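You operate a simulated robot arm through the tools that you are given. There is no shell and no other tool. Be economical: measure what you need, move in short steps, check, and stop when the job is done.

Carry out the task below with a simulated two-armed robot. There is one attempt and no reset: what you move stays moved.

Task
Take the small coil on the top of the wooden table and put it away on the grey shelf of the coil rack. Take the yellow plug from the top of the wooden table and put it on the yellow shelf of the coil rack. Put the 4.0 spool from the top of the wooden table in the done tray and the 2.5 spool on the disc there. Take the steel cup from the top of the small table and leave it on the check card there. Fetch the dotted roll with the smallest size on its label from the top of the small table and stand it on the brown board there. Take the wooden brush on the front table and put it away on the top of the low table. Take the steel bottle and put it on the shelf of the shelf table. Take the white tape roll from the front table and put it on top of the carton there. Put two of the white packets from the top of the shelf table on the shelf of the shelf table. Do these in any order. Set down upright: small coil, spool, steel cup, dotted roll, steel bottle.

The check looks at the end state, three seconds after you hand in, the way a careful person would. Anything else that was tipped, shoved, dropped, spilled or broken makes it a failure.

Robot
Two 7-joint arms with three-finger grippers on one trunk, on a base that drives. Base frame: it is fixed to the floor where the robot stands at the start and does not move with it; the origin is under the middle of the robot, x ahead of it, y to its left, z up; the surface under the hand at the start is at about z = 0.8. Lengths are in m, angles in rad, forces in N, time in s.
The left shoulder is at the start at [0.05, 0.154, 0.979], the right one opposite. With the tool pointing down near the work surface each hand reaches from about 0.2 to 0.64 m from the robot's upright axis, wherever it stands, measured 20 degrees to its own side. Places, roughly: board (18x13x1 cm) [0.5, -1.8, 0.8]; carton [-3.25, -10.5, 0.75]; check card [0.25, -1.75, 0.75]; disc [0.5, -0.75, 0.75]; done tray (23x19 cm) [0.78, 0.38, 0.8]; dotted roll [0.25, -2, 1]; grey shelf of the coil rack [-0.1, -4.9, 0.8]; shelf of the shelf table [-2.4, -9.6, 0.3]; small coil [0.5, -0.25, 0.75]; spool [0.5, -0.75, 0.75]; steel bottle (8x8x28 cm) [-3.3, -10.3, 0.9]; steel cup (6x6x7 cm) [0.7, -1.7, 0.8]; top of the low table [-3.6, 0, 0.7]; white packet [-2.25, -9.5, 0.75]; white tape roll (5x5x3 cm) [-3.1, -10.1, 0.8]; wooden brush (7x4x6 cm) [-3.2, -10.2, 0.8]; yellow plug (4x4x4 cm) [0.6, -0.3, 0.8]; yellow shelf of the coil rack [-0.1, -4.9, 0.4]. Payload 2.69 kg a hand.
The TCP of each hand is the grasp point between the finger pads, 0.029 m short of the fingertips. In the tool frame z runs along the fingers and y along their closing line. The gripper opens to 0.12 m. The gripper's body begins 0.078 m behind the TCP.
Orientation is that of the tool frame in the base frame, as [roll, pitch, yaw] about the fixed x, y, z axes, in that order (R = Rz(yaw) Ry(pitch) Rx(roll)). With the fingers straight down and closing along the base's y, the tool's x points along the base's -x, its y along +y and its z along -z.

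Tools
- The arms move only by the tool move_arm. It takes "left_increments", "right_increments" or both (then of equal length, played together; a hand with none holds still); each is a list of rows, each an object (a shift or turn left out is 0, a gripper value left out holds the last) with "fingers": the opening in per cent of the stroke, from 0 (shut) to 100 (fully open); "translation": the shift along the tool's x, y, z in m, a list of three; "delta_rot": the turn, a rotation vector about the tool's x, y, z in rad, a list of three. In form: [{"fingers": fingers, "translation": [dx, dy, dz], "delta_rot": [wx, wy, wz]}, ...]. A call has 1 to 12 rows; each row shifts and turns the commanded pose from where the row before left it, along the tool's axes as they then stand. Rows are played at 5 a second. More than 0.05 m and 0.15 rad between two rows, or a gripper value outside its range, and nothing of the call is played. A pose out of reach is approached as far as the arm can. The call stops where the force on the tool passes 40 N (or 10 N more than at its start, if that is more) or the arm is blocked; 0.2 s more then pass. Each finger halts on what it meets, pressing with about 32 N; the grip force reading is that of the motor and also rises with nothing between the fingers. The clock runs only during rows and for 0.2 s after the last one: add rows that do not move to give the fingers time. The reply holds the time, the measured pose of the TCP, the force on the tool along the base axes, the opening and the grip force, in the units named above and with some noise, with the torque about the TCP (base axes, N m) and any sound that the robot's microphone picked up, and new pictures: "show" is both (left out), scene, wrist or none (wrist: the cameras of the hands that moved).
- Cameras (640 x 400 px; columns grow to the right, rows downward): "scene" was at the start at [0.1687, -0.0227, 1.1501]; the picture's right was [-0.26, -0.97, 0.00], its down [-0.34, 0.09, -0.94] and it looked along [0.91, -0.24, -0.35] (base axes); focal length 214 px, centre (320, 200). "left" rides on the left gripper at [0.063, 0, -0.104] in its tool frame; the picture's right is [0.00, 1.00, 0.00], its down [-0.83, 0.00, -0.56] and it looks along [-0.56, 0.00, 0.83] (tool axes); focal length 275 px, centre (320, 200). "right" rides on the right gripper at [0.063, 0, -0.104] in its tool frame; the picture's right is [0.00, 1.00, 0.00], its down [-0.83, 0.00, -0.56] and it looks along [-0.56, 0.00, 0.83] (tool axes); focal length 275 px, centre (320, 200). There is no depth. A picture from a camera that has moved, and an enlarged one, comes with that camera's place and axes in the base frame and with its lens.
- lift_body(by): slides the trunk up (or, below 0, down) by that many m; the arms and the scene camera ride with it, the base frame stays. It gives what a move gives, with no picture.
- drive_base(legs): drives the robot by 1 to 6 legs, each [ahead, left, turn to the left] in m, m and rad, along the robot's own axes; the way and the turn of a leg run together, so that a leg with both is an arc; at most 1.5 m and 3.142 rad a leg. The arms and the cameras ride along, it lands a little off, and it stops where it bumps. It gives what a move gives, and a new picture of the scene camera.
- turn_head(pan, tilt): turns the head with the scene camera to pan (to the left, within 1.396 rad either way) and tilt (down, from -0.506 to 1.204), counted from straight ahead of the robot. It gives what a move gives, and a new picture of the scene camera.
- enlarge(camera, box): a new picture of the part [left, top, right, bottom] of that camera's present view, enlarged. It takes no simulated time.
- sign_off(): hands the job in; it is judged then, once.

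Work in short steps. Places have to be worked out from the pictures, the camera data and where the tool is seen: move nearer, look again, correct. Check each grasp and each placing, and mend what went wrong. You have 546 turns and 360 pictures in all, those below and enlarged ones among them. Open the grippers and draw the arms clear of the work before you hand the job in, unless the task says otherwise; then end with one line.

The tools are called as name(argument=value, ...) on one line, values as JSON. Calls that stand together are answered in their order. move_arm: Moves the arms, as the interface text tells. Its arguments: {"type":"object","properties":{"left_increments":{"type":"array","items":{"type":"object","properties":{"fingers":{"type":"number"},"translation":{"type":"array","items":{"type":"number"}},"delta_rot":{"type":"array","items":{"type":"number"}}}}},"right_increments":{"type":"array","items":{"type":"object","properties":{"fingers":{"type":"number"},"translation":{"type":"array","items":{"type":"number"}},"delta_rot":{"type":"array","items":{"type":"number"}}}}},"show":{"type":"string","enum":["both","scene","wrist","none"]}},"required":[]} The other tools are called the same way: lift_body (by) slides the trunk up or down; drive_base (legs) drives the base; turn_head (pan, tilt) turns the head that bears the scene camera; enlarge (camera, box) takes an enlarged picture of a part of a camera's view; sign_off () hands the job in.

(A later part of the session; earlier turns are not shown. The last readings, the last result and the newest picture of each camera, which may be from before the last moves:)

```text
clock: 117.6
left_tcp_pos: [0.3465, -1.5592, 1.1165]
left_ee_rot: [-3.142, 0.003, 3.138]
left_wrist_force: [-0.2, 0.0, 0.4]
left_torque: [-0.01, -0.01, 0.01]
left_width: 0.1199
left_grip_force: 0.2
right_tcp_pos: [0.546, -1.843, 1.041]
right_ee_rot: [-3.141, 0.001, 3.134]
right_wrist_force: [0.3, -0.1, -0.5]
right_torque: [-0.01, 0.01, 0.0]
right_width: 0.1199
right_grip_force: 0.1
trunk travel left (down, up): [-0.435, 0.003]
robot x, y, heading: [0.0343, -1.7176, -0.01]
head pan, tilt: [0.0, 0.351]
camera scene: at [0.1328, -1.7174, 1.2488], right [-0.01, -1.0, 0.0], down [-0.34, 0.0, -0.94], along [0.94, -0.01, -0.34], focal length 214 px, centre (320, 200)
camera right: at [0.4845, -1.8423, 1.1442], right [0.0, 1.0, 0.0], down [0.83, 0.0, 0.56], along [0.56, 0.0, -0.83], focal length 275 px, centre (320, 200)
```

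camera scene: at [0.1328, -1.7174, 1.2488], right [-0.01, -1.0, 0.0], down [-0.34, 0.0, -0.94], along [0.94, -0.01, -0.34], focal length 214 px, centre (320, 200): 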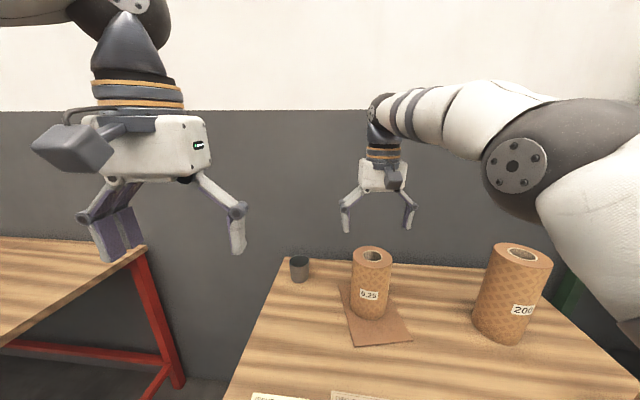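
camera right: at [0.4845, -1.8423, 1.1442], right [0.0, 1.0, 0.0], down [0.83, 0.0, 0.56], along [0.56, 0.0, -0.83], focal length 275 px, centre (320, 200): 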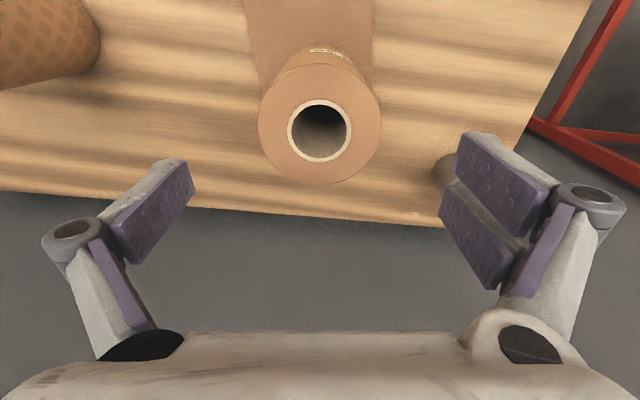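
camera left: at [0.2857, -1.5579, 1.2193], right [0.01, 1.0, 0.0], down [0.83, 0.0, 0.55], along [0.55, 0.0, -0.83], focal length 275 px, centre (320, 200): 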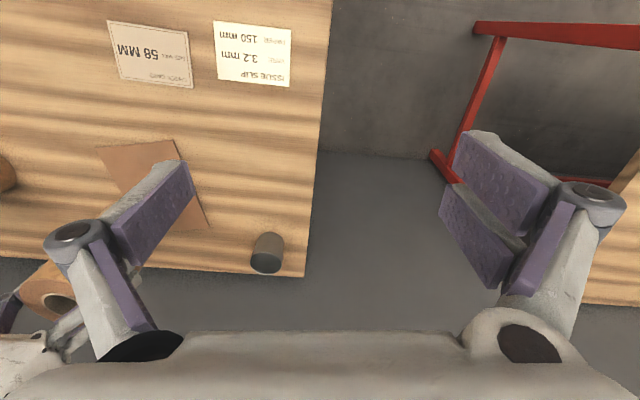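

The 0.25 roll stands on the board. Next the cup at about (0.65,-1.66): retract the right hand, shift the base a bit left and forward, and bring the left hand over the cup.

move_arm(right_increments=[{"translation": [0, 0, -0.04]}, {"translation": [0.04, -0.02, -0.01]}, {"translation": [0.04, -0.02, 0]}, {"translation": [0.04, -0.02, 0]}, {"translation": [0.03, -0.02, 0]}], show="none")

drive_base(legs=[[0.03, 0.1, 0]])

move_arm(left_increments=[{"translation": [-0.04, -0.02, 0.02]}, {"translation": [-0.04, -0.02, 0.02]}, {"translation": [-0.04, -0.02, 0.02]}, {"translation": [-0.04, -0.02, 0.02]}, {"translation": [-0.03, -0.02, 0.03]}, {"translation": [-0.03, -0.02, 0.03]}], show="wrist")

```text
clock: 118.8
left_tcp_pos: [0.3464, -1.5598, 1.1162]
left_ee_rot: [-3.141, 0.002, 3.139]
left_wrist_force: [0.2, -0.3, -0.4]
left_torque: [-0.01, -0.02, 0.02]
left_width: 0.1199
left_grip_force: 0.0
right_tcp_pos: [0.3888, -1.9256, 1.0904]
right_ee_rot: [-3.141, 0.003, 3.136]
right_wrist_force: [-0.5, -0.5, 0.0]
right_torque: [0.0, 0.0, -0.02]
right_width: 0.12
right_grip_force: 0.1
right hand out of reach, approached as far as the arm can: row 1
trunk travel left (down, up): [-0.435, 0.003]
robot x, y, heading: [0.0285, -1.7213, -0.009]
head pan, tilt: [0.0, 0.351]
```

```text
clock: 119.9
left_tcp_pos: [0.3583, -1.5239, 1.1167]
left_ee_rot: [3.141, 0.0, 3.134]
left_wrist_force: [-0.2, -0.5, 0.1]
left_torque: [0.05, -0.02, 0.01]
left_width: 0.1199
left_grip_force: 0.1
right_tcp_pos: [0.3987, -1.8882, 1.0904]
right_ee_rot: [-3.139, 0.002, 3.13]
right_wrist_force: [0.3, -0.3, 0.5]
right_torque: [0.08, -0.03, 0.01]
right_width: 0.1199
right_grip_force: 0.0
trunk travel left (down, up): [-0.435, 0.003]
robot x, y, heading: [0.0445, -1.6802, -0.011]
head pan, tilt: [0.0, 0.351]
stopped in leg 1: the robot was blocked; the commanded pose is now the measured one
camera scene: at [0.1437, -1.6809, 1.2488], right [-0.01, -1.0, 0.0], down [-0.34, 0.01, -0.94], along [0.94, -0.01, -0.34], focal length 214 px, centre (320, 200)
```

scene: 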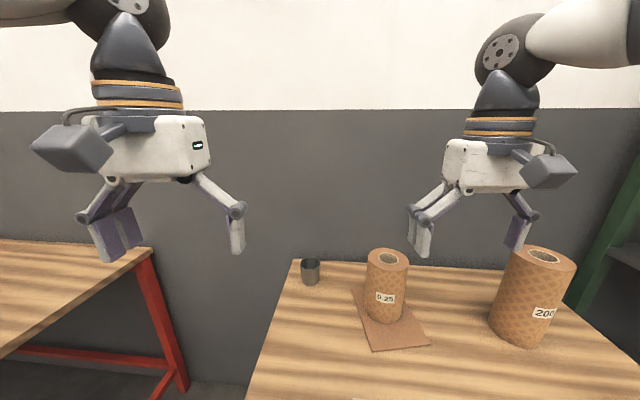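

```text
clock: 121.3
left_tcp_pos: [0.5665, -1.6437, 0.9703]
left_ee_rot: [-3.141, -0.008, 3.134]
left_wrist_force: [-0.1, 0.0, 0.4]
left_torque: [-0.01, 0.04, 0.0]
left_width: 0.1199
left_grip_force: 0.0
left hand out of reach, approached as far as the arm can: row 6
right_tcp_pos: [0.4004, -1.889, 1.0882]
right_ee_rot: [-3.14, 0.0, 3.129]
right_wrist_force: [-0.3, -0.2, 0.0]
right_torque: [0.02, 0.0, 0.0]
right_width: 0.12
right_grip_force: 0.1
trunk travel left (down, up): [-0.435, 0.003]
robot x, y, heading: [0.0434, -1.6793, -0.016]
head pan, tilt: [0.0, 0.351]
camera left: at [0.5049, -1.6427, 1.0759], right [0.01, 1.0, 0.0], down [0.84, -0.01, 0.55], along [0.55, -0.01, -0.84], focal length 275 px, centre (320, 200)
```

left: 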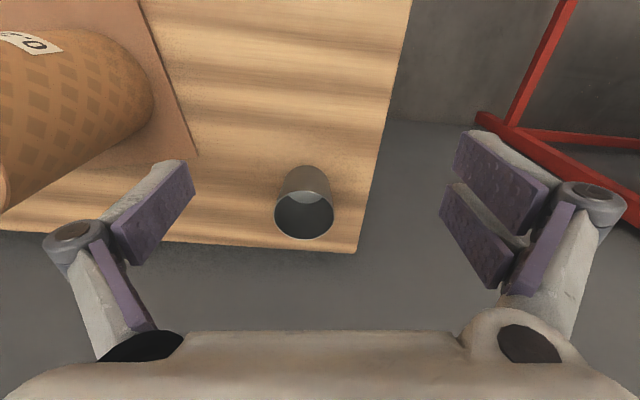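

The base is blocked at the table here, but everything stands. The cup rim is at about (0.654,-1.66); I'll tilt the left hand 0.45 rad forward to gain reach.

move_arm(left_increments=[{"delta_rot": [0, -0.15, 0]}, {"delta_rot": [0, -0.15, 0]}, {"delta_rot": [0, -0.15, 0]}, {"translation": [-0.0206, -0.0053, 0.0248]}, {"translation": [-0.0206, -0.0053, 0.0248]}, {"translation": [-0.0206, -0.0053, 0.0248]}], show="both")

```text
clock: 122.7
left_tcp_pos: [0.6533, -1.6893, 0.9511]
left_ee_rot: [-3.14, 0.451, 3.137]
left_wrist_force: [-0.3, -0.8, 0.2]
left_torque: [0.01, -0.02, 0.02]
left_width: 0.1199
left_grip_force: 0.0
left hand out of reach, approached as far as the arm can: row 1, 2, 3, 4, 5, 6
right_tcp_pos: [0.3994, -1.8869, 1.0903]
right_ee_rot: [-3.142, 0.001, 3.13]
right_wrist_force: [0.0, -0.2, -0.3]
right_torque: [0.01, 0.01, 0.03]
right_width: 0.1199
right_grip_force: 0.1
trunk travel left (down, up): [-0.435, 0.003]
robot x, y, heading: [0.0425, -1.675, -0.018]
head pan, tilt: [0.0, 0.351]
camera scene: at [0.1444, -1.6795, 1.2488], right [-0.01, -1.0, 0.0], down [-0.34, 0.0, -0.94], along [0.94, -0.01, -0.34], focal length 214 px, centre (320, 200)
camera left: at [0.5517, -1.6886, 1.019], right [0.01, 1.0, 0.0], down [0.51, -0.01, 0.86], along [0.86, -0.01, -0.51], focal length 275 px, centre (320, 200)
```

scene: 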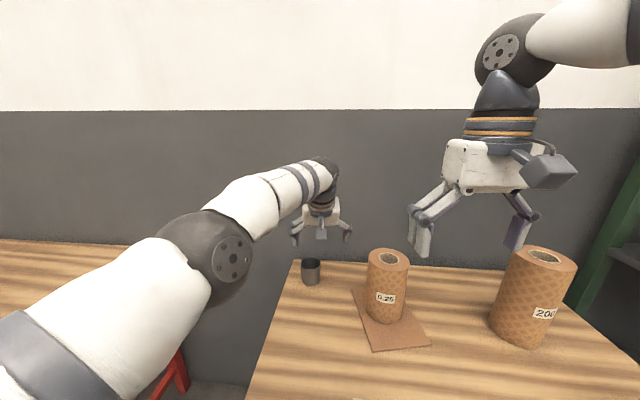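
left: 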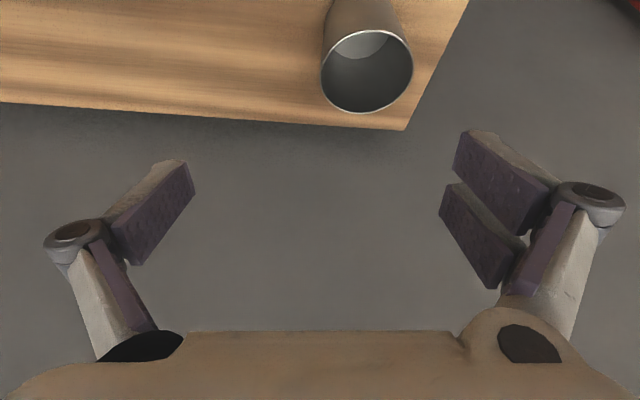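

Hand above cup; rim at (0.654,-1.661). Shift 28 mm left, then descend vertically around it.

move_arm(left_increments=[{"translation": [0, 0.028, 0]}, {"translation": [0.0154, 0, 0.0318]}], show="wrist")

```text
clock: 123.3
left_tcp_pos: [0.6547, -1.6614, 0.9155]
left_ee_rot: [-3.14, 0.449, 3.137]
left_wrist_force: [0.7, -0.9, 0.5]
left_torque: [0.01, 0.02, 0.01]
left_width: 0.1199
left_grip_force: 0.1
right_tcp_pos: [0.3996, -1.8874, 1.0901]
right_ee_rot: [-3.139, 0.001, 3.13]
right_wrist_force: [-0.3, -0.1, 1.2]
right_torque: [0.03, 0.02, 0.02]
right_width: 0.1201
right_grip_force: 0.1
trunk travel left (down, up): [-0.435, 0.003]
robot x, y, heading: [0.0436, -1.6779, -0.011]
head pan, tilt: [0.0, 0.351]
camera left: at [0.553, -1.6606, 0.9827], right [0.01, 1.0, 0.0], down [0.51, -0.01, 0.86], along [0.86, -0.01, -0.51], focal length 275 px, centre (320, 200)
```

left: 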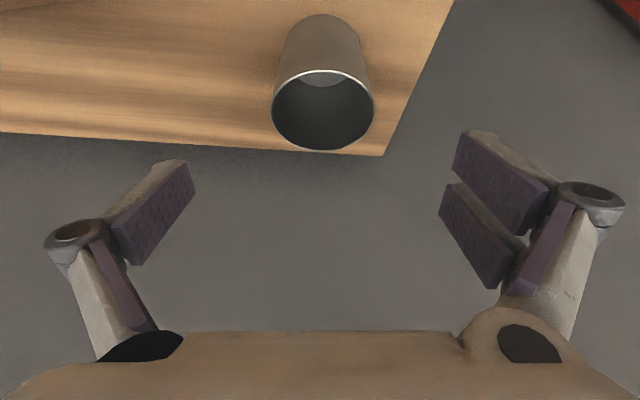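

Cup centred between the fingers. Descend to z≈0.847 and close.

move_arm(left_increments=[{"translation": [0.0148, 0.001, 0.0306]}, {"translation": [0.0148, 0, 0.0306]}], show="wrist")

move_arm(left_increments=[{"fingers": 40}, {"fingers": 25}, {"fingers": 25}], show="none")

```text
clock: 123.9
left_tcp_pos: [0.6521, -1.663, 0.8478]
left_ee_rot: [-3.139, 0.449, 3.135]
left_wrist_force: [0.3, 0.9, 0.1]
left_torque: [-0.02, -0.02, -0.01]
left_width: 0.1199
left_grip_force: 0.1
right_tcp_pos: [0.3993, -1.887, 1.0904]
right_ee_rot: [-3.139, 0.001, 3.131]
right_wrist_force: [0.1, -0.4, -0.4]
right_torque: [-0.03, 0.0, -0.02]
right_width: 0.1201
right_grip_force: 0.0
trunk travel left (down, up): [-0.435, 0.003]
robot x, y, heading: [0.0454, -1.6755, -0.013]
head pan, tilt: [0.0, 0.351]
camera left: at [0.5501, -1.6602, 0.9155], right [0.01, 1.0, 0.0], down [0.51, -0.01, 0.86], along [0.86, -0.01, -0.51], focal length 275 px, centre (320, 200)
```

left: 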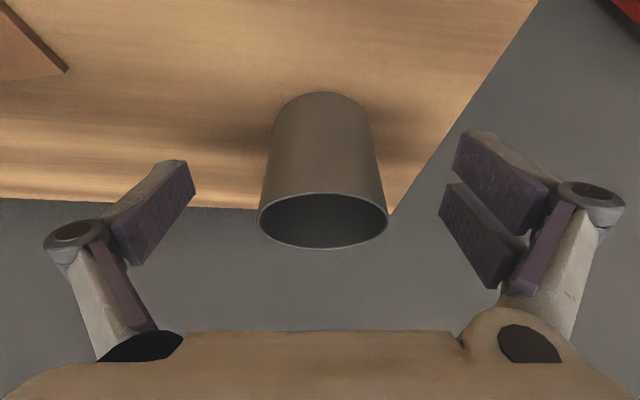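

```text
clock: 124.7
left_tcp_pos: [0.6518, -1.6618, 0.8496]
left_ee_rot: [-3.14, 0.45, 3.137]
left_wrist_force: [0.1, 0.0, 1.4]
left_torque: [-0.03, 0.04, 0.0]
left_width: 0.0548
left_grip_force: 32.0
right_tcp_pos: [0.3998, -1.8879, 1.0905]
right_ee_rot: [-3.14, 0.003, 3.13]
right_wrist_force: [-0.2, 0.1, 0.2]
right_torque: [0.02, -0.02, 0.0]
right_width: 0.1201
right_grip_force: 0.0
trunk travel left (down, up): [-0.435, 0.003]
robot x, y, heading: [0.0404, -1.6799, -0.017]
head pan, tilt: [0.0, 0.351]
```

Gripped (5.5 cm). Lift vertically and verify.

move_arm(left_increments=[{"translation": [-0.0145, 0, -0.03]}, {"translation": [-0.0145, 0, -0.03]}, {"translation": [-0.0145, 0, -0.03]}], show="wrist")

drive_base(legs=[[-0.2, -0.0, 0]])

```text
clock: 125.5
left_tcp_pos: [0.6525, -1.6601, 0.9509]
left_ee_rot: [-3.139, 0.449, 3.137]
left_wrist_force: [0.1, -0.4, 0.9]
left_torque: [0.0, 0.0, -0.01]
left_width: 0.0545
left_grip_force: 31.9
right_tcp_pos: [0.3991, -1.8871, 1.0902]
right_ee_rot: [-3.141, 0.0, 3.129]
right_wrist_force: [0.2, 0.3, -0.4]
right_torque: [-0.01, -0.01, -0.01]
right_width: 0.1199
right_grip_force: 0.0
trunk travel left (down, up): [-0.435, 0.003]
robot x, y, heading: [0.0467, -1.6793, -0.01]
head pan, tilt: [0.0, 0.351]
camera left: at [0.5496, -1.6603, 1.0177], right [0.01, 1.0, 0.0], down [0.51, -0.01, 0.86], along [0.86, -0.01, -0.51], focal length 275 px, centre (320, 200)
```

left: 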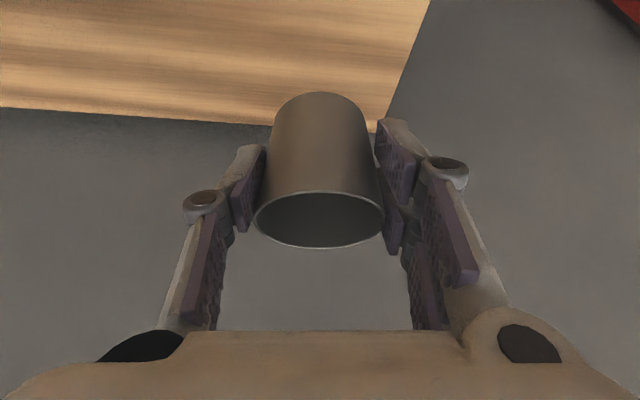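

```text
clock: 127.1
left_tcp_pos: [0.453, -1.6571, 0.951]
left_ee_rot: [-3.14, 0.449, 3.139]
left_wrist_force: [-0.4, 0.0, -0.5]
left_torque: [-0.02, -0.02, 0.02]
left_width: 0.0541
left_grip_force: 32.6
right_tcp_pos: [0.2014, -1.8841, 1.0902]
right_ee_rot: [-3.14, 0.003, 3.131]
right_wrist_force: [-1.2, 0.3, -0.6]
right_torque: [0.01, 0.0, -0.01]
right_width: 0.1199
right_grip_force: 0.0
trunk travel left (down, up): [-0.435, 0.003]
robot x, y, heading: [-0.1536, -1.6743, -0.013]
head pan, tilt: [0.0, 0.351]
camera scene: at [-0.0539, -1.6768, 1.2488], right [-0.01, -1.0, 0.0], down [-0.34, 0.0, -0.94], along [0.94, -0.01, -0.34], focal length 214 px, centre (320, 200)
```

scene: 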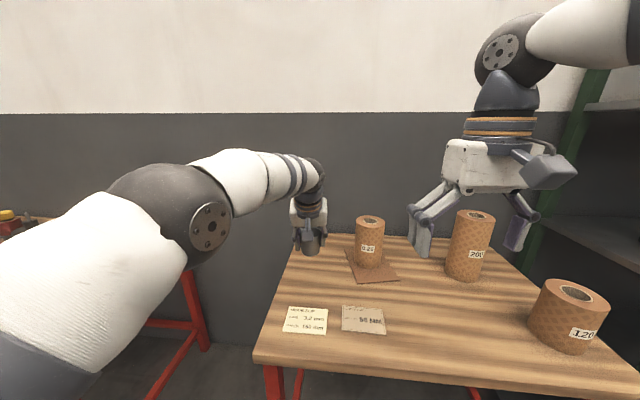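

Card at ≈(0.333,-1.786). I'll move the right hand outward and drive the base so the cup comes right above the card.

move_arm(right_increments=[{"translation": [0.0, -0.04, 0]}, {"translation": [0.0, -0.04, 0]}, {"translation": [0.0, -0.03, 0]}], show="none")

drive_base(legs=[[-0.12, -0.13, 0.013]])

enlarge(camera="left", box=[0, 0, 640, 400])

```text
clock: 127.9
left_tcp_pos: [0.453, -1.6573, 0.9495]
left_ee_rot: [-3.139, 0.451, 3.141]
left_wrist_force: [-1.1, 0.1, -0.5]
left_torque: [0.02, -0.01, 0.0]
left_width: 0.0547
left_grip_force: 32.1
right_tcp_pos: [0.2, -1.9955, 1.0915]
right_ee_rot: [-3.14, 0.003, 3.132]
right_wrist_force: [0.6, -0.2, 0.5]
right_torque: [0.03, 0.0, -0.01]
right_width: 0.1199
right_grip_force: 0.0
trunk travel left (down, up): [-0.435, 0.003]
robot x, y, heading: [-0.1559, -1.6755, -0.012]
head pan, tilt: [0.0, 0.351]
```

```text
clock: 129.5
left_tcp_pos: [0.3332, -1.7779, 0.9495]
left_ee_rot: [-3.139, 0.45, -3.131]
left_wrist_force: [0.2, -0.4, -0.5]
left_torque: [-0.01, -0.01, -0.02]
left_width: 0.0543
left_grip_force: 31.9
right_tcp_pos: [0.0838, -2.1182, 1.0911]
right_ee_rot: [-3.14, 0.001, -3.139]
right_wrist_force: [0.0, -0.4, 0.1]
right_torque: [0.05, 0.02, -0.01]
right_width: 0.1199
right_grip_force: 0.1
trunk travel left (down, up): [-0.435, 0.003]
robot x, y, heading: [-0.2767, -1.8055, -0.001]
head pan, tilt: [0.0, 0.351]
camera scene: at [-0.1736, -1.8034, 1.2488], right [0.0, -1.0, 0.0], down [-0.34, 0.0, -0.94], along [0.94, 0.0, -0.34], focal length 214 px, centre (320, 200)
```

scene: 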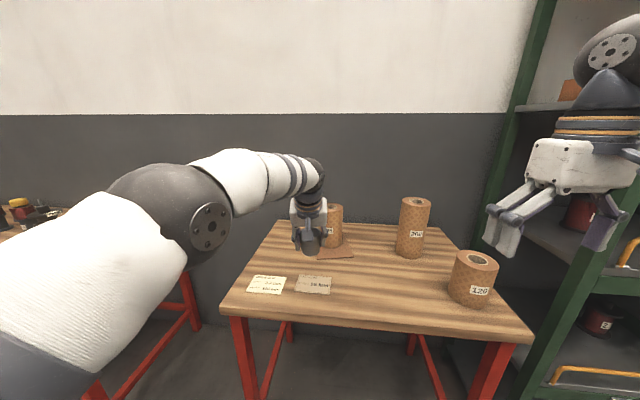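

```text
1.00 times, centred on (320, 200) of left (not enlarged: the box is as wide or as high as the picture)
camera zoom: at [0.2317, -1.778, 1.017], right [0.0, 1.0, 0.0], down [0.51, 0.0, 0.86], along [0.86, 0.0, -0.51], focal length 275 px, centre (320, 200)
```

zoom: 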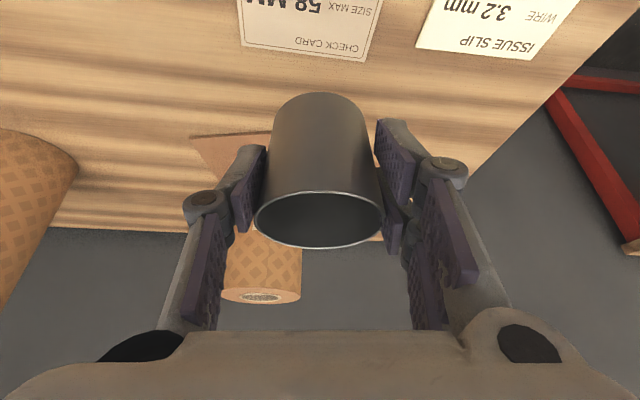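

The card's far edge is at x≈0.361, so its centre is ≈(0.329,-1.788). Shift slightly and descend.

move_arm(left_increments=[{"translation": [0.0036, -0.01, -0.0017]}, {"translation": [0.0145, 0, 0.03]}, {"translation": [0.0145, 0, 0.03]}, {"translation": [0.009, 0, 0.0185]}], show="both")

```text
clock: 130.5
left_tcp_pos: [0.332, -1.7881, 0.863]
left_ee_rot: [-3.139, 0.449, -3.134]
left_wrist_force: [-0.2, 0.1, 0.0]
left_torque: [0.01, -0.02, 0.02]
left_width: 0.0544
left_grip_force: 31.6
right_tcp_pos: [0.0833, -2.1187, 1.0919]
right_ee_rot: [-3.141, 0.003, -3.139]
right_wrist_force: [-0.6, 0.1, -0.1]
right_torque: [-0.03, -0.06, -0.01]
right_width: 0.12
right_grip_force: 0.0
trunk travel left (down, up): [-0.435, 0.003]
robot x, y, heading: [-0.2743, -1.8071, 0.0]
head pan, tilt: [0.0, 0.351]
camera scene: at [-0.173, -1.803, 1.2487], right [0.0, -1.0, 0.0], down [-0.34, 0.0, -0.94], along [0.94, 0.0, -0.34], focal length 214 px, centre (320, 200)
camera left: at [0.2294, -1.7886, 0.9301], right [0.0, 1.0, 0.0], down [0.51, 0.0, 0.86], along [0.86, 0.0, -0.51], focal length 275 px, centre (320, 200)
```

scene: 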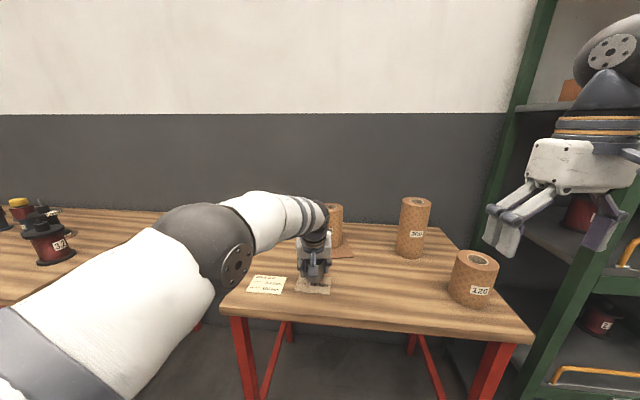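
left: 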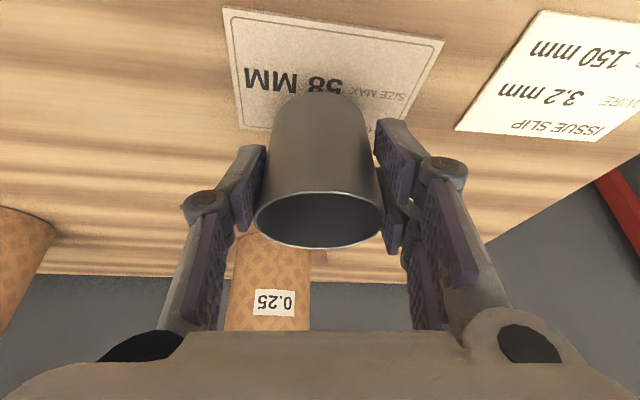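

The cup is over the card's centre. Lower to contact.

move_arm(left_increments=[{"translation": [0.004, 0.001, 0.0085]}, {"translation": [0.0009, 0, 0.0018]}], show="none")

move_arm(left_increments=[{"translation": [0.0009, 0, 0.0018]}], show="none")

```text
clock: 131.1
left_tcp_pos: [0.3299, -1.7864, 0.8521]
left_ee_rot: [-3.141, 0.449, -3.133]
left_wrist_force: [-0.7, -0.7, 1.2]
left_torque: [0.01, 0.05, 0.04]
left_width: 0.0543
left_grip_force: 32.1
right_tcp_pos: [0.0846, -2.1179, 1.0913]
right_ee_rot: [-3.141, 0.002, -3.139]
right_wrist_force: [0.5, 1.0, -0.7]
right_torque: [0.0, -0.03, 0.02]
right_width: 0.12
right_grip_force: 0.0
trunk travel left (down, up): [-0.435, 0.003]
robot x, y, heading: [-0.2729, -1.8049, 0.003]
head pan, tilt: [0.0, 0.351]
```

```text
clock: 131.5
left_tcp_pos: [0.3295, -1.7873, 0.8529]
left_ee_rot: [-3.139, 0.454, -3.134]
left_wrist_force: [-1.1, -0.2, 7.8]
left_torque: [0.05, 0.04, -0.01]
left_width: 0.0543
left_grip_force: 31.9
right_tcp_pos: [0.0825, -2.1181, 1.0929]
right_ee_rot: [-3.138, 0.004, -3.14]
right_wrist_force: [-0.3, -0.4, 0.0]
right_torque: [-0.04, 0.0, 0.01]
right_width: 0.1201
right_grip_force: 0.0
trunk travel left (down, up): [-0.435, 0.003]
robot x, y, heading: [-0.2705, -1.803, 0.0]
head pan, tilt: [0.0, 0.351]
```

Contact at 8 N. Release, then rise vertically.

move_arm(left_increments=[{"fingers": 70}, {"fingers": 100}, {"fingers": 100}, {"translation": [-0.0145, 0, -0.03]}, {"translation": [-0.0145, 0, -0.03]}, {"translation": [-0.0145, 0, -0.03]}, {"translation": [-0.0145, 0, -0.03]}], show="wrist")

```text
clock: 133.1
left_tcp_pos: [0.3291, -1.7859, 0.9831]
left_ee_rot: [-3.141, 0.45, -3.133]
left_wrist_force: [0.7, -0.9, 0.0]
left_torque: [0.02, 0.02, 0.0]
left_width: 0.12
left_grip_force: 0.0
right_tcp_pos: [0.083, -2.1179, 1.0916]
right_ee_rot: [-3.14, 0.002, -3.138]
right_wrist_force: [-0.2, 0.1, 0.1]
right_torque: [0.01, -0.02, -0.01]
right_width: 0.1201
right_grip_force: 0.1
trunk travel left (down, up): [-0.435, 0.003]
robot x, y, heading: [-0.2742, -1.8023, 0.001]
head pan, tilt: [0.0, 0.351]
camera left: at [0.2272, -1.7857, 1.0495], right [0.0, 1.0, 0.0], down [0.51, 0.0, 0.86], along [0.86, 0.0, -0.51], focal length 275 px, centre (320, 200)
```

left: 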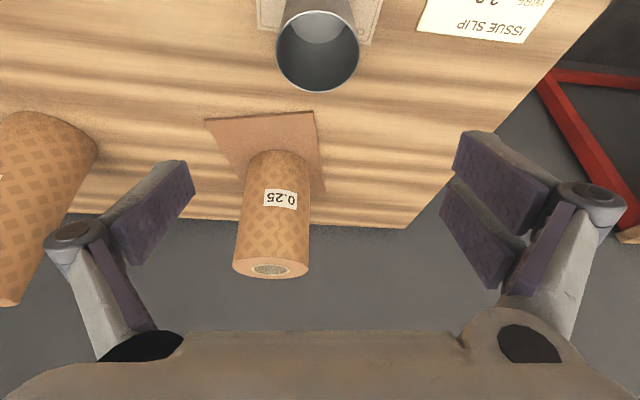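

Cup is on the card. Now a recon trip to the coil rack: straighten the left hand, back away and drive along −y.

move_arm(left_increments=[{"delta_rot": [0, 0.15, 0], "translation": [0, 0, -0.04]}, {"delta_rot": [0, 0.15, 0], "translation": [0, 0, -0.04]}, {"delta_rot": [0, 0.15, 0], "translation": [0, 0, -0.03]}], show="none")

drive_base(legs=[[-0.7, 0, 0], [0, -1.4, 0]])

turn_head(pan=-0.9, tilt=0.3)

```text
clock: 133.9
left_tcp_pos: [0.2178, -1.7742, 1.0603]
left_ee_rot: [-3.138, -0.002, -3.131]
left_wrist_force: [-0.6, 0.1, 0.1]
left_torque: [-0.03, -0.05, 0.03]
left_width: 0.1199
left_grip_force: 0.0
left hand out of reach, approached as far as the arm can: row 1, 2, 3
right_tcp_pos: [0.0825, -2.1179, 1.0917]
right_ee_rot: [-3.139, 0.003, -3.141]
right_wrist_force: [-0.8, 0.3, 0.9]
right_torque: [-0.01, -0.01, 0.01]
right_width: 0.12
right_grip_force: 0.0
trunk travel left (down, up): [-0.435, 0.003]
robot x, y, heading: [-0.2747, -1.8048, 0.005]
head pan, tilt: [0.0, 0.351]
```

```text
clock: 148.4
left_tcp_pos: [-0.464, -3.185, 1.0593]
left_ee_rot: [-3.14, 0.0, -3.118]
left_wrist_force: [0.4, -0.3, -0.2]
left_torque: [0.0, -0.03, 0.03]
left_width: 0.1199
left_grip_force: 0.0
right_tcp_pos: [-0.593, -3.5312, 1.0911]
right_ee_rot: [-3.141, 0.001, -3.124]
right_wrist_force: [-0.3, -0.5, 0.1]
right_torque: [-0.04, 0.04, -0.01]
right_width: 0.1201
right_grip_force: 0.1
trunk travel left (down, up): [-0.435, 0.003]
robot x, y, heading: [-0.9557, -3.2244, 0.018]
head pan, tilt: [0.0, 0.351]
camera scene: at [-0.8544, -3.2202, 1.2488], right [0.02, -1.0, 0.0], down [-0.34, -0.01, -0.94], along [0.94, 0.01, -0.34], focal length 214 px, centre (320, 200)
```

scene: 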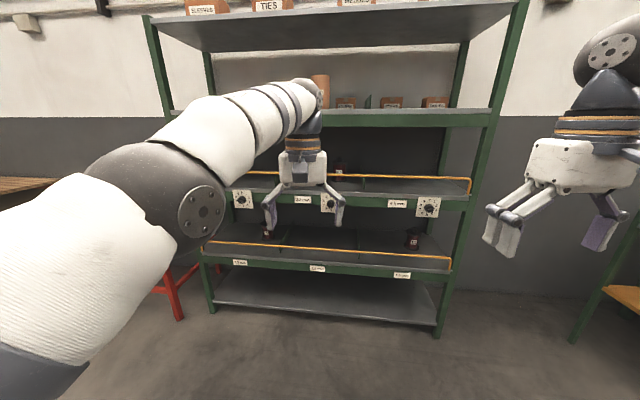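

```text
clock: 149.6
left_tcp_pos: [-0.463, -3.1855, 1.0595]
left_ee_rot: [-3.14, -0.001, -3.118]
left_wrist_force: [-0.2, 0.2, -1.1]
left_torque: [0.03, 0.0, 0.0]
left_width: 0.1198
left_grip_force: 0.0
right_tcp_pos: [-0.5925, -3.5305, 1.0904]
right_ee_rot: [-3.141, 0.002, -3.124]
right_wrist_force: [1.2, 0.0, 0.0]
right_torque: [-0.02, 0.01, -0.01]
right_width: 0.1201
right_grip_force: 0.0
trunk travel left (down, up): [-0.435, 0.003]
robot x, y, heading: [-0.9579, -3.2227, 0.017]
head pan, tilt: [-0.901, 0.3]
camera scene: at [-0.8882, -3.2938, 1.2535], right [-0.77, -0.63, 0.0], down [-0.19, 0.23, -0.96], along [0.61, -0.74, -0.3], focal length 214 px, centre (320, 200)
```

scene: 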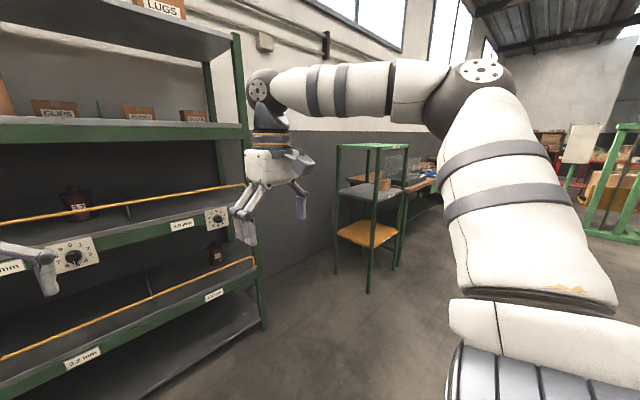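

The coil rack is an open green frame with a grey shelf above a yellow one. I'll zoom in for geometry.

enlarge(camera="scene", box=[310, 120, 450, 300])

```text
2.22 times, centred on (380, 210) of scene
camera zoom: at [-0.8882, -3.2938, 1.2535], right [-0.77, -0.63, 0.0], down [-0.19, 0.23, -0.96], along [0.61, -0.74, -0.3], focal length 477 px, centre (187, 178)
```

zoom: 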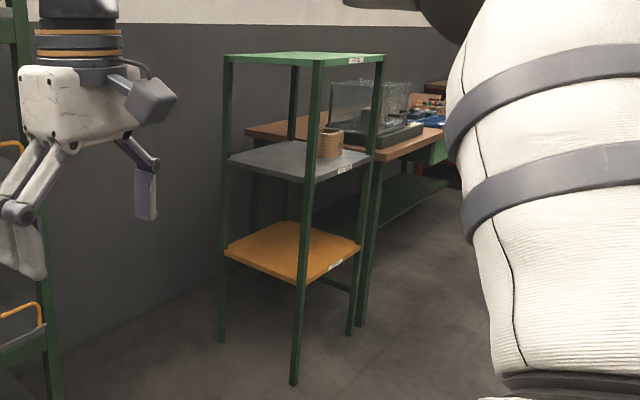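

The rack's front faces −x: x from about −0.28 to 0.08, y −4.69…−5.10, grey shelf z≈0.80, top at ≈1.16, yellow ≈0.42. The coil therefore has to be gripped with a forward-tilted hand. Going back to the wooden table.

drive_base(legs=[[0, 1.5, -0.018], [0, 1.5, 0], [0.95, 0, 0]])

turn_head(pan=0.0, tilt=0.7)

```text
clock: 177.0
left_tcp_pos: [0.4995, -0.2242, 1.059]
left_ee_rot: [-3.141, 0.0, 3.126]
left_wrist_force: [0.0, 0.1, 0.1]
left_torque: [-0.02, 0.0, 0.02]
left_width: 0.1204
left_grip_force: 0.1
right_tcp_pos: [0.3572, -0.5645, 1.0904]
right_ee_rot: [-3.14, 0.002, 3.121]
right_wrist_force: [0.2, 0.3, 0.2]
right_torque: [-0.01, -0.01, -0.03]
right_width: 0.12
right_grip_force: 0.1
trunk travel left (down, up): [-0.435, 0.003]
robot x, y, heading: [0.007, -0.2407, -0.024]
head pan, tilt: [-0.901, 0.3]
camera scene: at [0.0714, -0.3158, 1.2535], right [-0.8, -0.6, 0.0], down [-0.18, 0.24, -0.96], along [0.58, -0.76, -0.3], focal length 214 px, centre (320, 200)
```

scene: 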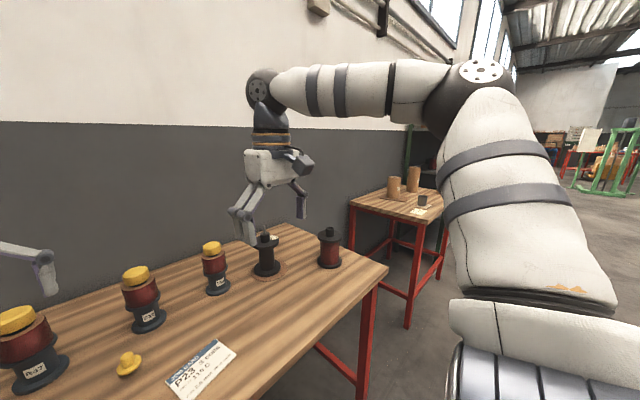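

```text
clock: 178.2
left_tcp_pos: [0.5007, -0.2239, 1.0603]
left_ee_rot: [-3.139, 0.0, 3.125]
left_wrist_force: [-0.4, 0.4, 0.0]
left_torque: [-0.01, 0.01, 0.01]
left_width: 0.1197
left_grip_force: 0.2
right_tcp_pos: [0.3577, -0.5645, 1.0908]
right_ee_rot: [-3.14, 0.0, 3.119]
right_wrist_force: [0.1, -0.8, 0.0]
right_torque: [0.01, -0.01, -0.02]
right_width: 0.1201
right_grip_force: 0.0
trunk travel left (down, up): [-0.435, 0.003]
robot x, y, heading: [0.0055, -0.2472, -0.023]
head pan, tilt: [0.0, 0.7]
camera scene: at [0.0998, -0.2434, 1.2174], right [-0.02, -1.0, 0.0], down [-0.64, 0.02, -0.77], along [0.76, -0.02, -0.64], focal length 214 px, centre (320, 200)
```

scene: 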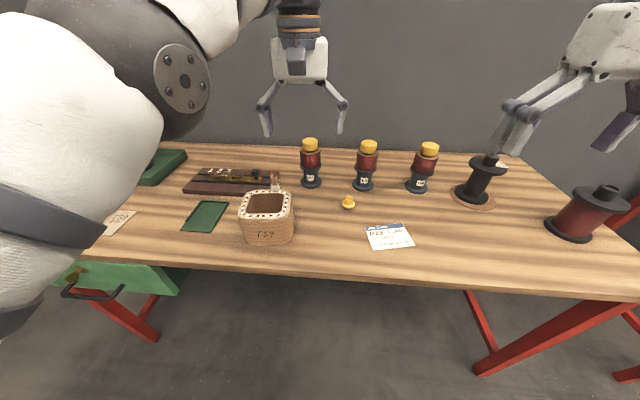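

Plug at ≈(0.557,-0.336). Moving the left hand out of the way and the right hand above the plug.

move_arm(left_increments=[{"translation": [0.02, 0.03, 0]}, {"translation": [0.02, 0.03, 0]}, {"translation": [0.02, 0.03, 0]}, {"translation": [0.02, 0.03, 0]}, {"translation": [0, 0.03, 0]}, {"translation": [0, 0.03, 0]}, {"translation": [0, 0, 0]}], right_increments=[{"translation": [0, 0, 0]}, {"translation": [-0.035, 0.03, 0], "fingers": 60}, {"translation": [-0.035, 0.034, 0]}, {"translation": [-0.035, 0.034, 0]}, {"translation": [-0.034, 0.034, 0.005]}, {"translation": [-0.033, 0.035, 0.01]}, {"translation": [-0.025, 0.036, 0.02]}], show="both")

```text
clock: 179.8
left_tcp_pos: [0.4226, -0.0419, 1.0589]
left_ee_rot: [-3.141, 0.0, 3.126]
left_wrist_force: [0.5, 0.9, -0.2]
left_torque: [-0.04, -0.02, -0.02]
left_width: 0.1202
left_grip_force: 0.1
right_tcp_pos: [0.5261, -0.3676, 1.0432]
right_ee_rot: [-3.141, 0.003, 3.12]
right_wrist_force: [0.8, 1.2, -0.5]
right_torque: [-0.04, 0.01, -0.03]
right_width: 0.072
right_grip_force: 0.0
right hand out of reach, approached as far as the arm can: row 6, 7
trunk travel left (down, up): [-0.435, 0.003]
robot x, y, heading: [0.0083, -0.239, -0.023]
head pan, tilt: [0.0, 0.7]
camera scene: at [0.0995, -0.2431, 1.2174], right [-0.02, -1.0, 0.0], down [-0.64, 0.01, -0.77], along [0.76, -0.02, -0.64], focal length 214 px, centre (320, 200)
camera right: at [0.4628, -0.3656, 1.1464], right [0.02, 1.0, 0.0], down [0.83, -0.01, 0.56], along [0.56, -0.01, -0.83], focal length 275 px, centre (320, 200)
camera left: at [0.3596, -0.0392, 1.1636], right [0.02, 1.0, 0.0], down [0.83, -0.02, 0.56], along [0.56, -0.01, -0.83], focal length 275 px, centre (320, 200)
```

scene: 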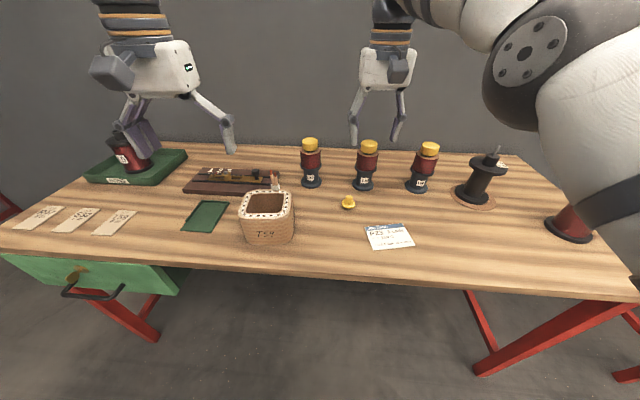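
right: 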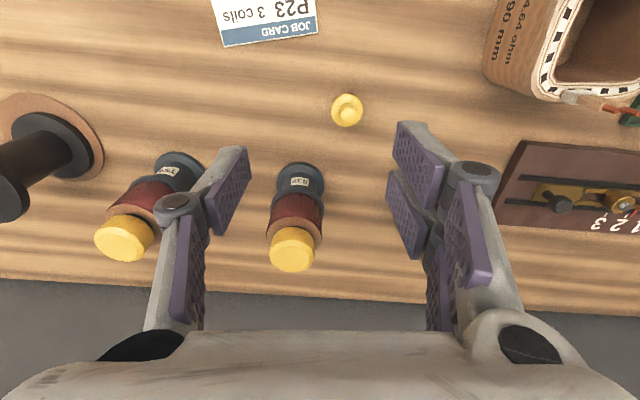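
left: 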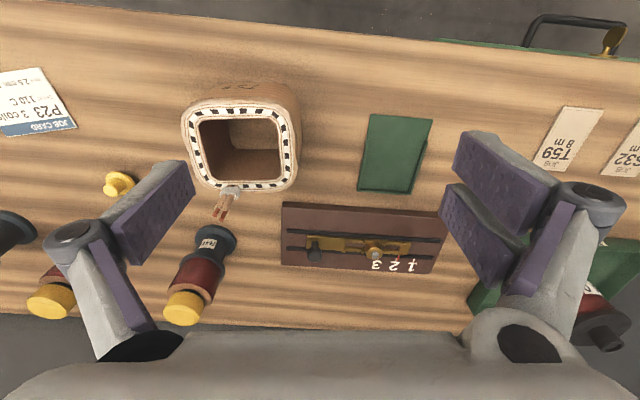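

Plug precisely at (0.556,-0.336). Align and descend partway.

move_arm(right_increments=[{"translation": [-0.028, 0.031, 0.0]}, {"translation": [0, 0, 0.04]}, {"translation": [0, 0, 0.04]}, {"translation": [0, 0, 0.04]}], show="wrist")

```text
clock: 180.8
left_tcp_pos: [0.424, -0.041, 1.0597]
left_ee_rot: [-3.14, -0.002, 3.125]
left_wrist_force: [-0.2, -0.4, 0.1]
left_torque: [0.0, 0.02, 0.01]
left_width: 0.1202
left_grip_force: 0.2
right_tcp_pos: [0.5262, -0.3508, 0.914]
right_ee_rot: [-3.141, 0.001, 3.12]
right_wrist_force: [0.3, 0.2, -0.6]
right_torque: [0.0, -0.01, -0.01]
right_width: 0.0718
right_grip_force: 0.1
right hand out of reach, approached as far as the arm can: row 1
trunk travel left (down, up): [-0.435, 0.003]
robot x, y, heading: [0.0012, -0.2397, -0.021]
head pan, tilt: [0.0, 0.7]
camera right: at [0.4631, -0.3486, 1.0181], right [0.02, 1.0, 0.0], down [0.83, -0.01, 0.56], along [0.56, -0.01, -0.83], focal length 275 px, centre (320, 200)
```

right: 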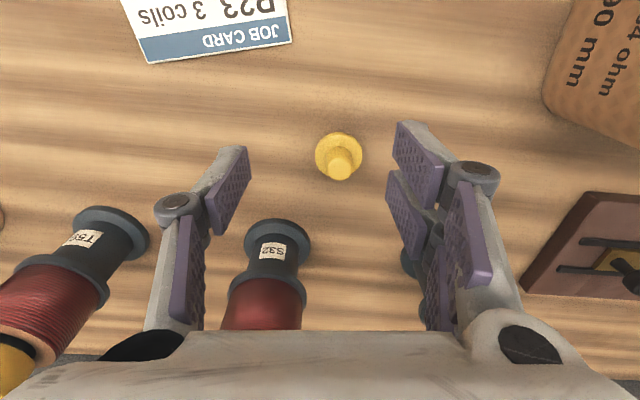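

Tilt a little forward (keeps the wrist away from the bobbins), then move over the plug.

move_arm(right_increments=[{"delta_rot": [0, -0.15, 0]}, {"translation": [-0.012, 0.0075, 0.022]}, {"translation": [-0.012, 0.0075, 0.022]}], show="wrist")

```text
clock: 181.6
left_tcp_pos: [0.4221, -0.0415, 1.058]
left_ee_rot: [-3.14, 0.0, 3.125]
left_wrist_force: [0.0, 0.7, -0.7]
left_torque: [0.0, -0.02, 0.01]
left_width: 0.1199
left_grip_force: 0.0
right_tcp_pos: [0.5562, -0.3369, 0.8767]
right_ee_rot: [-3.141, 0.153, 3.122]
right_wrist_force: [-0.8, 0.3, 0.0]
right_torque: [-0.03, -0.03, 0.0]
right_width: 0.0719
right_grip_force: 0.1
trunk travel left (down, up): [-0.435, 0.003]
robot x, y, heading: [0.0075, -0.2452, -0.018]
head pan, tilt: [0.0, 0.7]
camera right: at [0.4801, -0.3347, 0.9693], right [0.02, 1.0, 0.0], down [0.74, -0.01, 0.68], along [0.68, -0.01, -0.74], focal length 275 px, centre (320, 200)
```

right: 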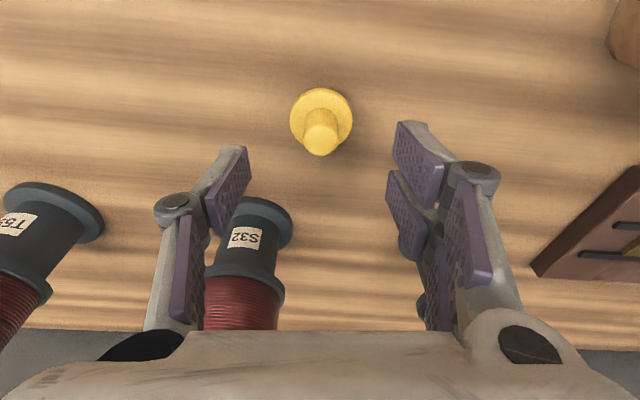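

Descend to the plug and close.

move_arm(right_increments=[{"translation": [0.005, 0, 0.021]}, {"translation": [0.0045, 0, 0.019]}, {"fingers": 20}, {"fingers": 10}, {"fingers": 10}], show="wrist")

```text
clock: 182.8
left_tcp_pos: [0.4231, -0.0427, 1.0587]
left_ee_rot: [-3.141, 0.001, 3.125]
left_wrist_force: [0.2, -1.2, 0.2]
left_torque: [-0.02, 0.01, 0.0]
left_width: 0.12
left_grip_force: 0.1
right_tcp_pos: [0.5544, -0.3365, 0.8354]
right_ee_rot: [-3.14, 0.152, 3.122]
right_wrist_force: [-0.3, 0.7, 0.2]
right_torque: [0.01, 0.02, 0.04]
right_width: 0.0349
right_grip_force: 32.4
trunk travel left (down, up): [-0.435, 0.003]
robot x, y, heading: [0.0064, -0.2413, -0.024]
head pan, tilt: [0.0, 0.7]
camera right: at [0.477, -0.3342, 0.9287], right [0.02, 1.0, 0.0], down [0.74, -0.01, 0.68], along [0.68, -0.01, -0.74], focal length 275 px, centre (320, 200)
```

right: 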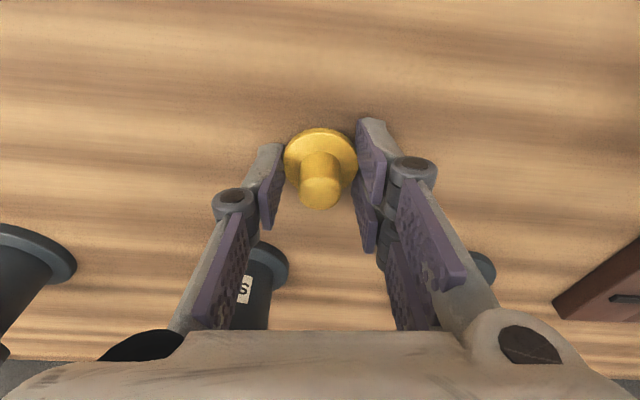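

Plug gripped (3.5 cm). Lift and retreat up and back.

move_arm(right_increments=[{"translation": [-0.006, 0, -0.0395]}, {"translation": [-0.004, 0, -0.0395]}, {"translation": [0.0, 0, -0.0395]}, {"translation": [0.01, -0.01, -0.0395]}, {"translation": [0.03, -0.02, -0.03]}, {"translation": [0.03, -0.03, -0.01]}, {"translation": [0.03, -0.03, 0]}], show="both")

```text
clock: 184.4
left_tcp_pos: [0.4215, -0.0424, 1.06]
left_ee_rot: [-3.14, 0.001, 3.125]
left_wrist_force: [-0.5, 0.6, 0.8]
left_torque: [0.0, -0.01, -0.01]
left_width: 0.12
left_grip_force: 0.0
right_tcp_pos: [0.4339, -0.4219, 1.0166]
right_ee_rot: [-3.141, 0.153, 3.121]
right_wrist_force: [0.0, 0.5, 0.1]
right_torque: [-0.01, 0.01, 0.03]
right_width: 0.0347
right_grip_force: 32.0
trunk travel left (down, up): [-0.435, 0.003]
robot x, y, heading: [0.0106, -0.2448, -0.023]
head pan, tilt: [0.0, 0.7]
camera scene: at [0.099, -0.2437, 1.2175], right [-0.02, -1.0, 0.0], down [-0.64, 0.02, -0.77], along [0.77, -0.02, -0.64], focal length 214 px, centre (320, 200)
camera right: at [0.3562, -0.4209, 1.1098], right [0.02, 1.0, 0.0], down [0.74, -0.01, 0.68], along [0.68, -0.01, -0.74], focal length 275 px, centre (320, 200)
```

scene: 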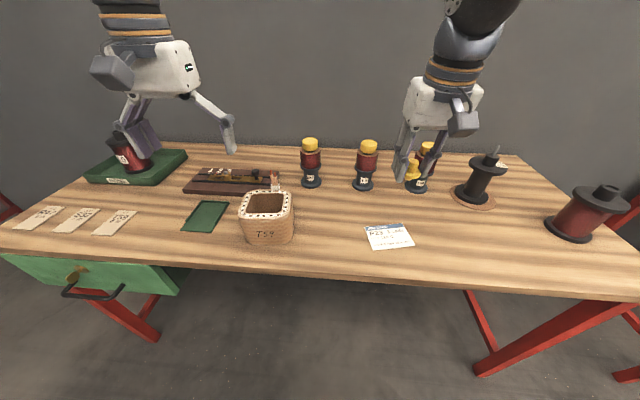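
right: 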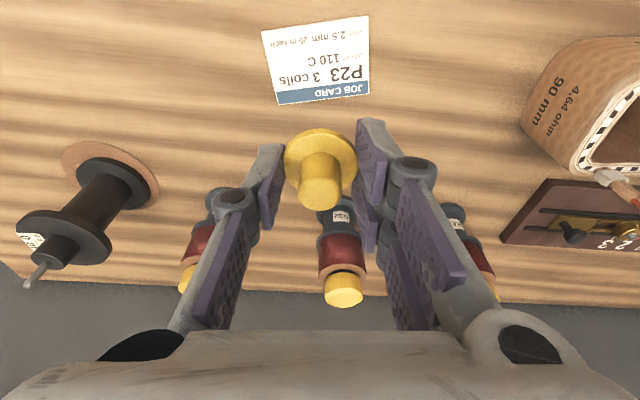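

Now the coil: I'll tilt the left hand 0.6 rad forward and pre-position it to straddle the coil's left wall (mid wall at ≈(0.472,-0.081)).

move_arm(left_increments=[{"delta_rot": [0, -0.15, 0], "fingers": 55}, {"delta_rot": [0, -0.15, 0]}, {"delta_rot": [0, -0.15, 0]}, {"delta_rot": [0, -0.15, 0]}, {"translation": [0.0315, -0.0195, 0.0215]}, {"translation": [0.0315, -0.0195, 0.0215]}], show="both")

```text
clock: 185.8
left_tcp_pos: [0.3938, -0.0833, 0.9885]
left_ee_rot: [-3.138, 0.6, 3.125]
left_wrist_force: [-0.4, -0.1, 0.4]
left_torque: [0.02, 0.02, 0.01]
left_width: 0.066
left_grip_force: 0.1
left hand out of reach, approached as far as the arm can: row 1
right_tcp_pos: [0.4348, -0.4218, 1.0164]
right_ee_rot: [-3.14, 0.151, 3.122]
right_wrist_force: [0.4, -0.9, -1.0]
right_torque: [0.04, -0.03, 0.01]
right_width: 0.035
right_grip_force: 31.7
trunk travel left (down, up): [-0.435, 0.003]
robot x, y, heading: [0.0072, -0.2434, -0.019]
head pan, tilt: [0.0, 0.7]
camera scene: at [0.0998, -0.244, 1.2173], right [-0.02, -1.0, 0.0], down [-0.64, 0.02, -0.76], along [0.76, -0.02, -0.64], focal length 214 px, centre (320, 200)
camera left: at [0.2836, -0.0808, 1.0385], right [0.02, 1.0, 0.0], down [0.37, -0.01, 0.93], along [0.93, -0.02, -0.37], focal length 275 px, centre (320, 200)
```

scene: 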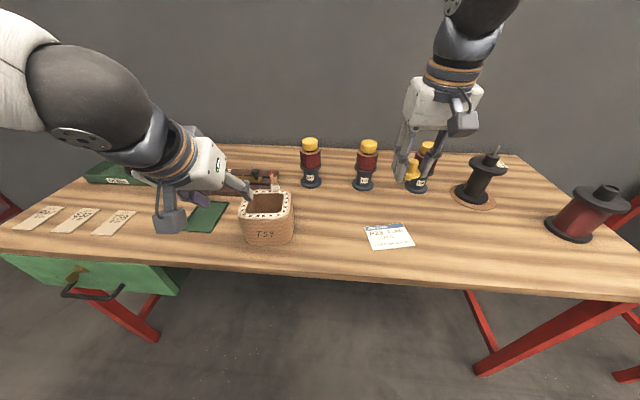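
left: 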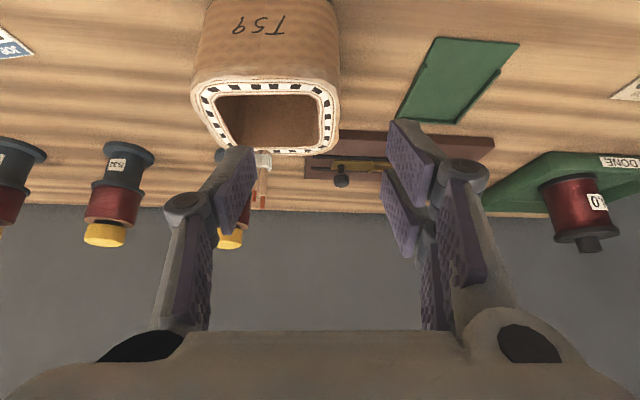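

Coil spans x≈0.432–0.52, y≈−0.172…−0.071, left wall mid y≈−0.079. Advance along the tool axis to just before the rim.

move_arm(left_increments=[{"translation": [-0.001, 0.004, 0.035]}, {"translation": [-0.001, 0, 0.035]}], show="wrist")

```text
clock: 186.4
left_tcp_pos: [0.4367, -0.0782, 0.9302]
left_ee_rot: [-3.141, 0.598, 3.128]
left_wrist_force: [-0.8, 0.3, -0.6]
left_torque: [-0.01, 0.03, 0.0]
left_width: 0.0659
left_grip_force: 0.1
right_tcp_pos: [0.4356, -0.4216, 1.0176]
right_ee_rot: [-3.139, 0.149, 3.122]
right_wrist_force: [0.3, 0.8, 1.4]
right_torque: [-0.01, -0.01, -0.01]
right_width: 0.0352
right_grip_force: 31.7
trunk travel left (down, up): [-0.435, 0.003]
robot x, y, heading: [0.0052, -0.2407, -0.023]
head pan, tilt: [0.0, 0.7]
camera left: at [0.3251, -0.0759, 0.9807], right [0.02, 1.0, 0.0], down [0.37, -0.01, 0.93], along [0.93, -0.02, -0.37], focal length 275 px, centre (320, 200)
```

left: 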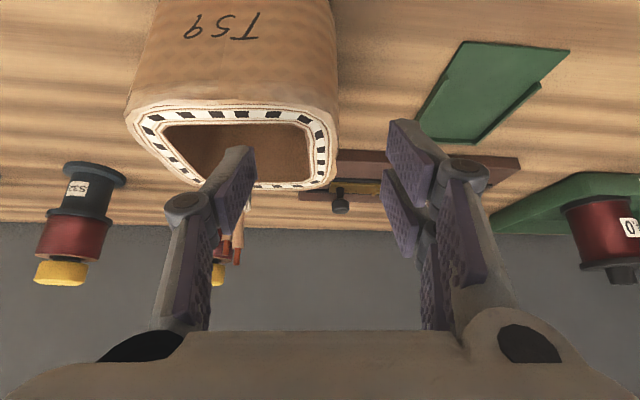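

The left wall lies midway between the fingers. Advance the last 7 cm and check.

move_arm(left_increments=[{"translation": [-0.0005, 0, 0.035]}, {"translation": [-0.0005, 0, 0.03]}], show="wrist")

```text
clock: 187.0
left_tcp_pos: [0.4738, -0.0782, 0.876]
left_ee_rot: [-3.141, 0.599, 3.125]
left_wrist_force: [0.3, -0.4, -0.1]
left_torque: [0.01, 0.02, 0.0]
left_width: 0.0657
left_grip_force: 0.1
right_tcp_pos: [0.4352, -0.4224, 1.0172]
right_ee_rot: [3.139, 0.152, 3.12]
right_wrist_force: [0.4, 0.4, -0.3]
right_torque: [-0.01, -0.02, 0.01]
right_width: 0.0351
right_grip_force: 31.8
trunk travel left (down, up): [-0.435, 0.003]
robot x, y, heading: [0.0076, -0.2441, -0.019]
head pan, tilt: [0.0, 0.7]
camera left: at [0.3637, -0.0764, 0.9277], right [0.02, 1.0, 0.0], down [0.37, -0.01, 0.93], along [0.93, -0.02, -0.37], focal length 275 px, centre (320, 200)
```

left: 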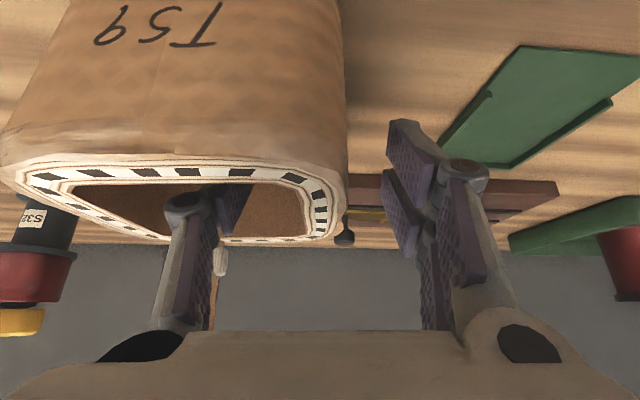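

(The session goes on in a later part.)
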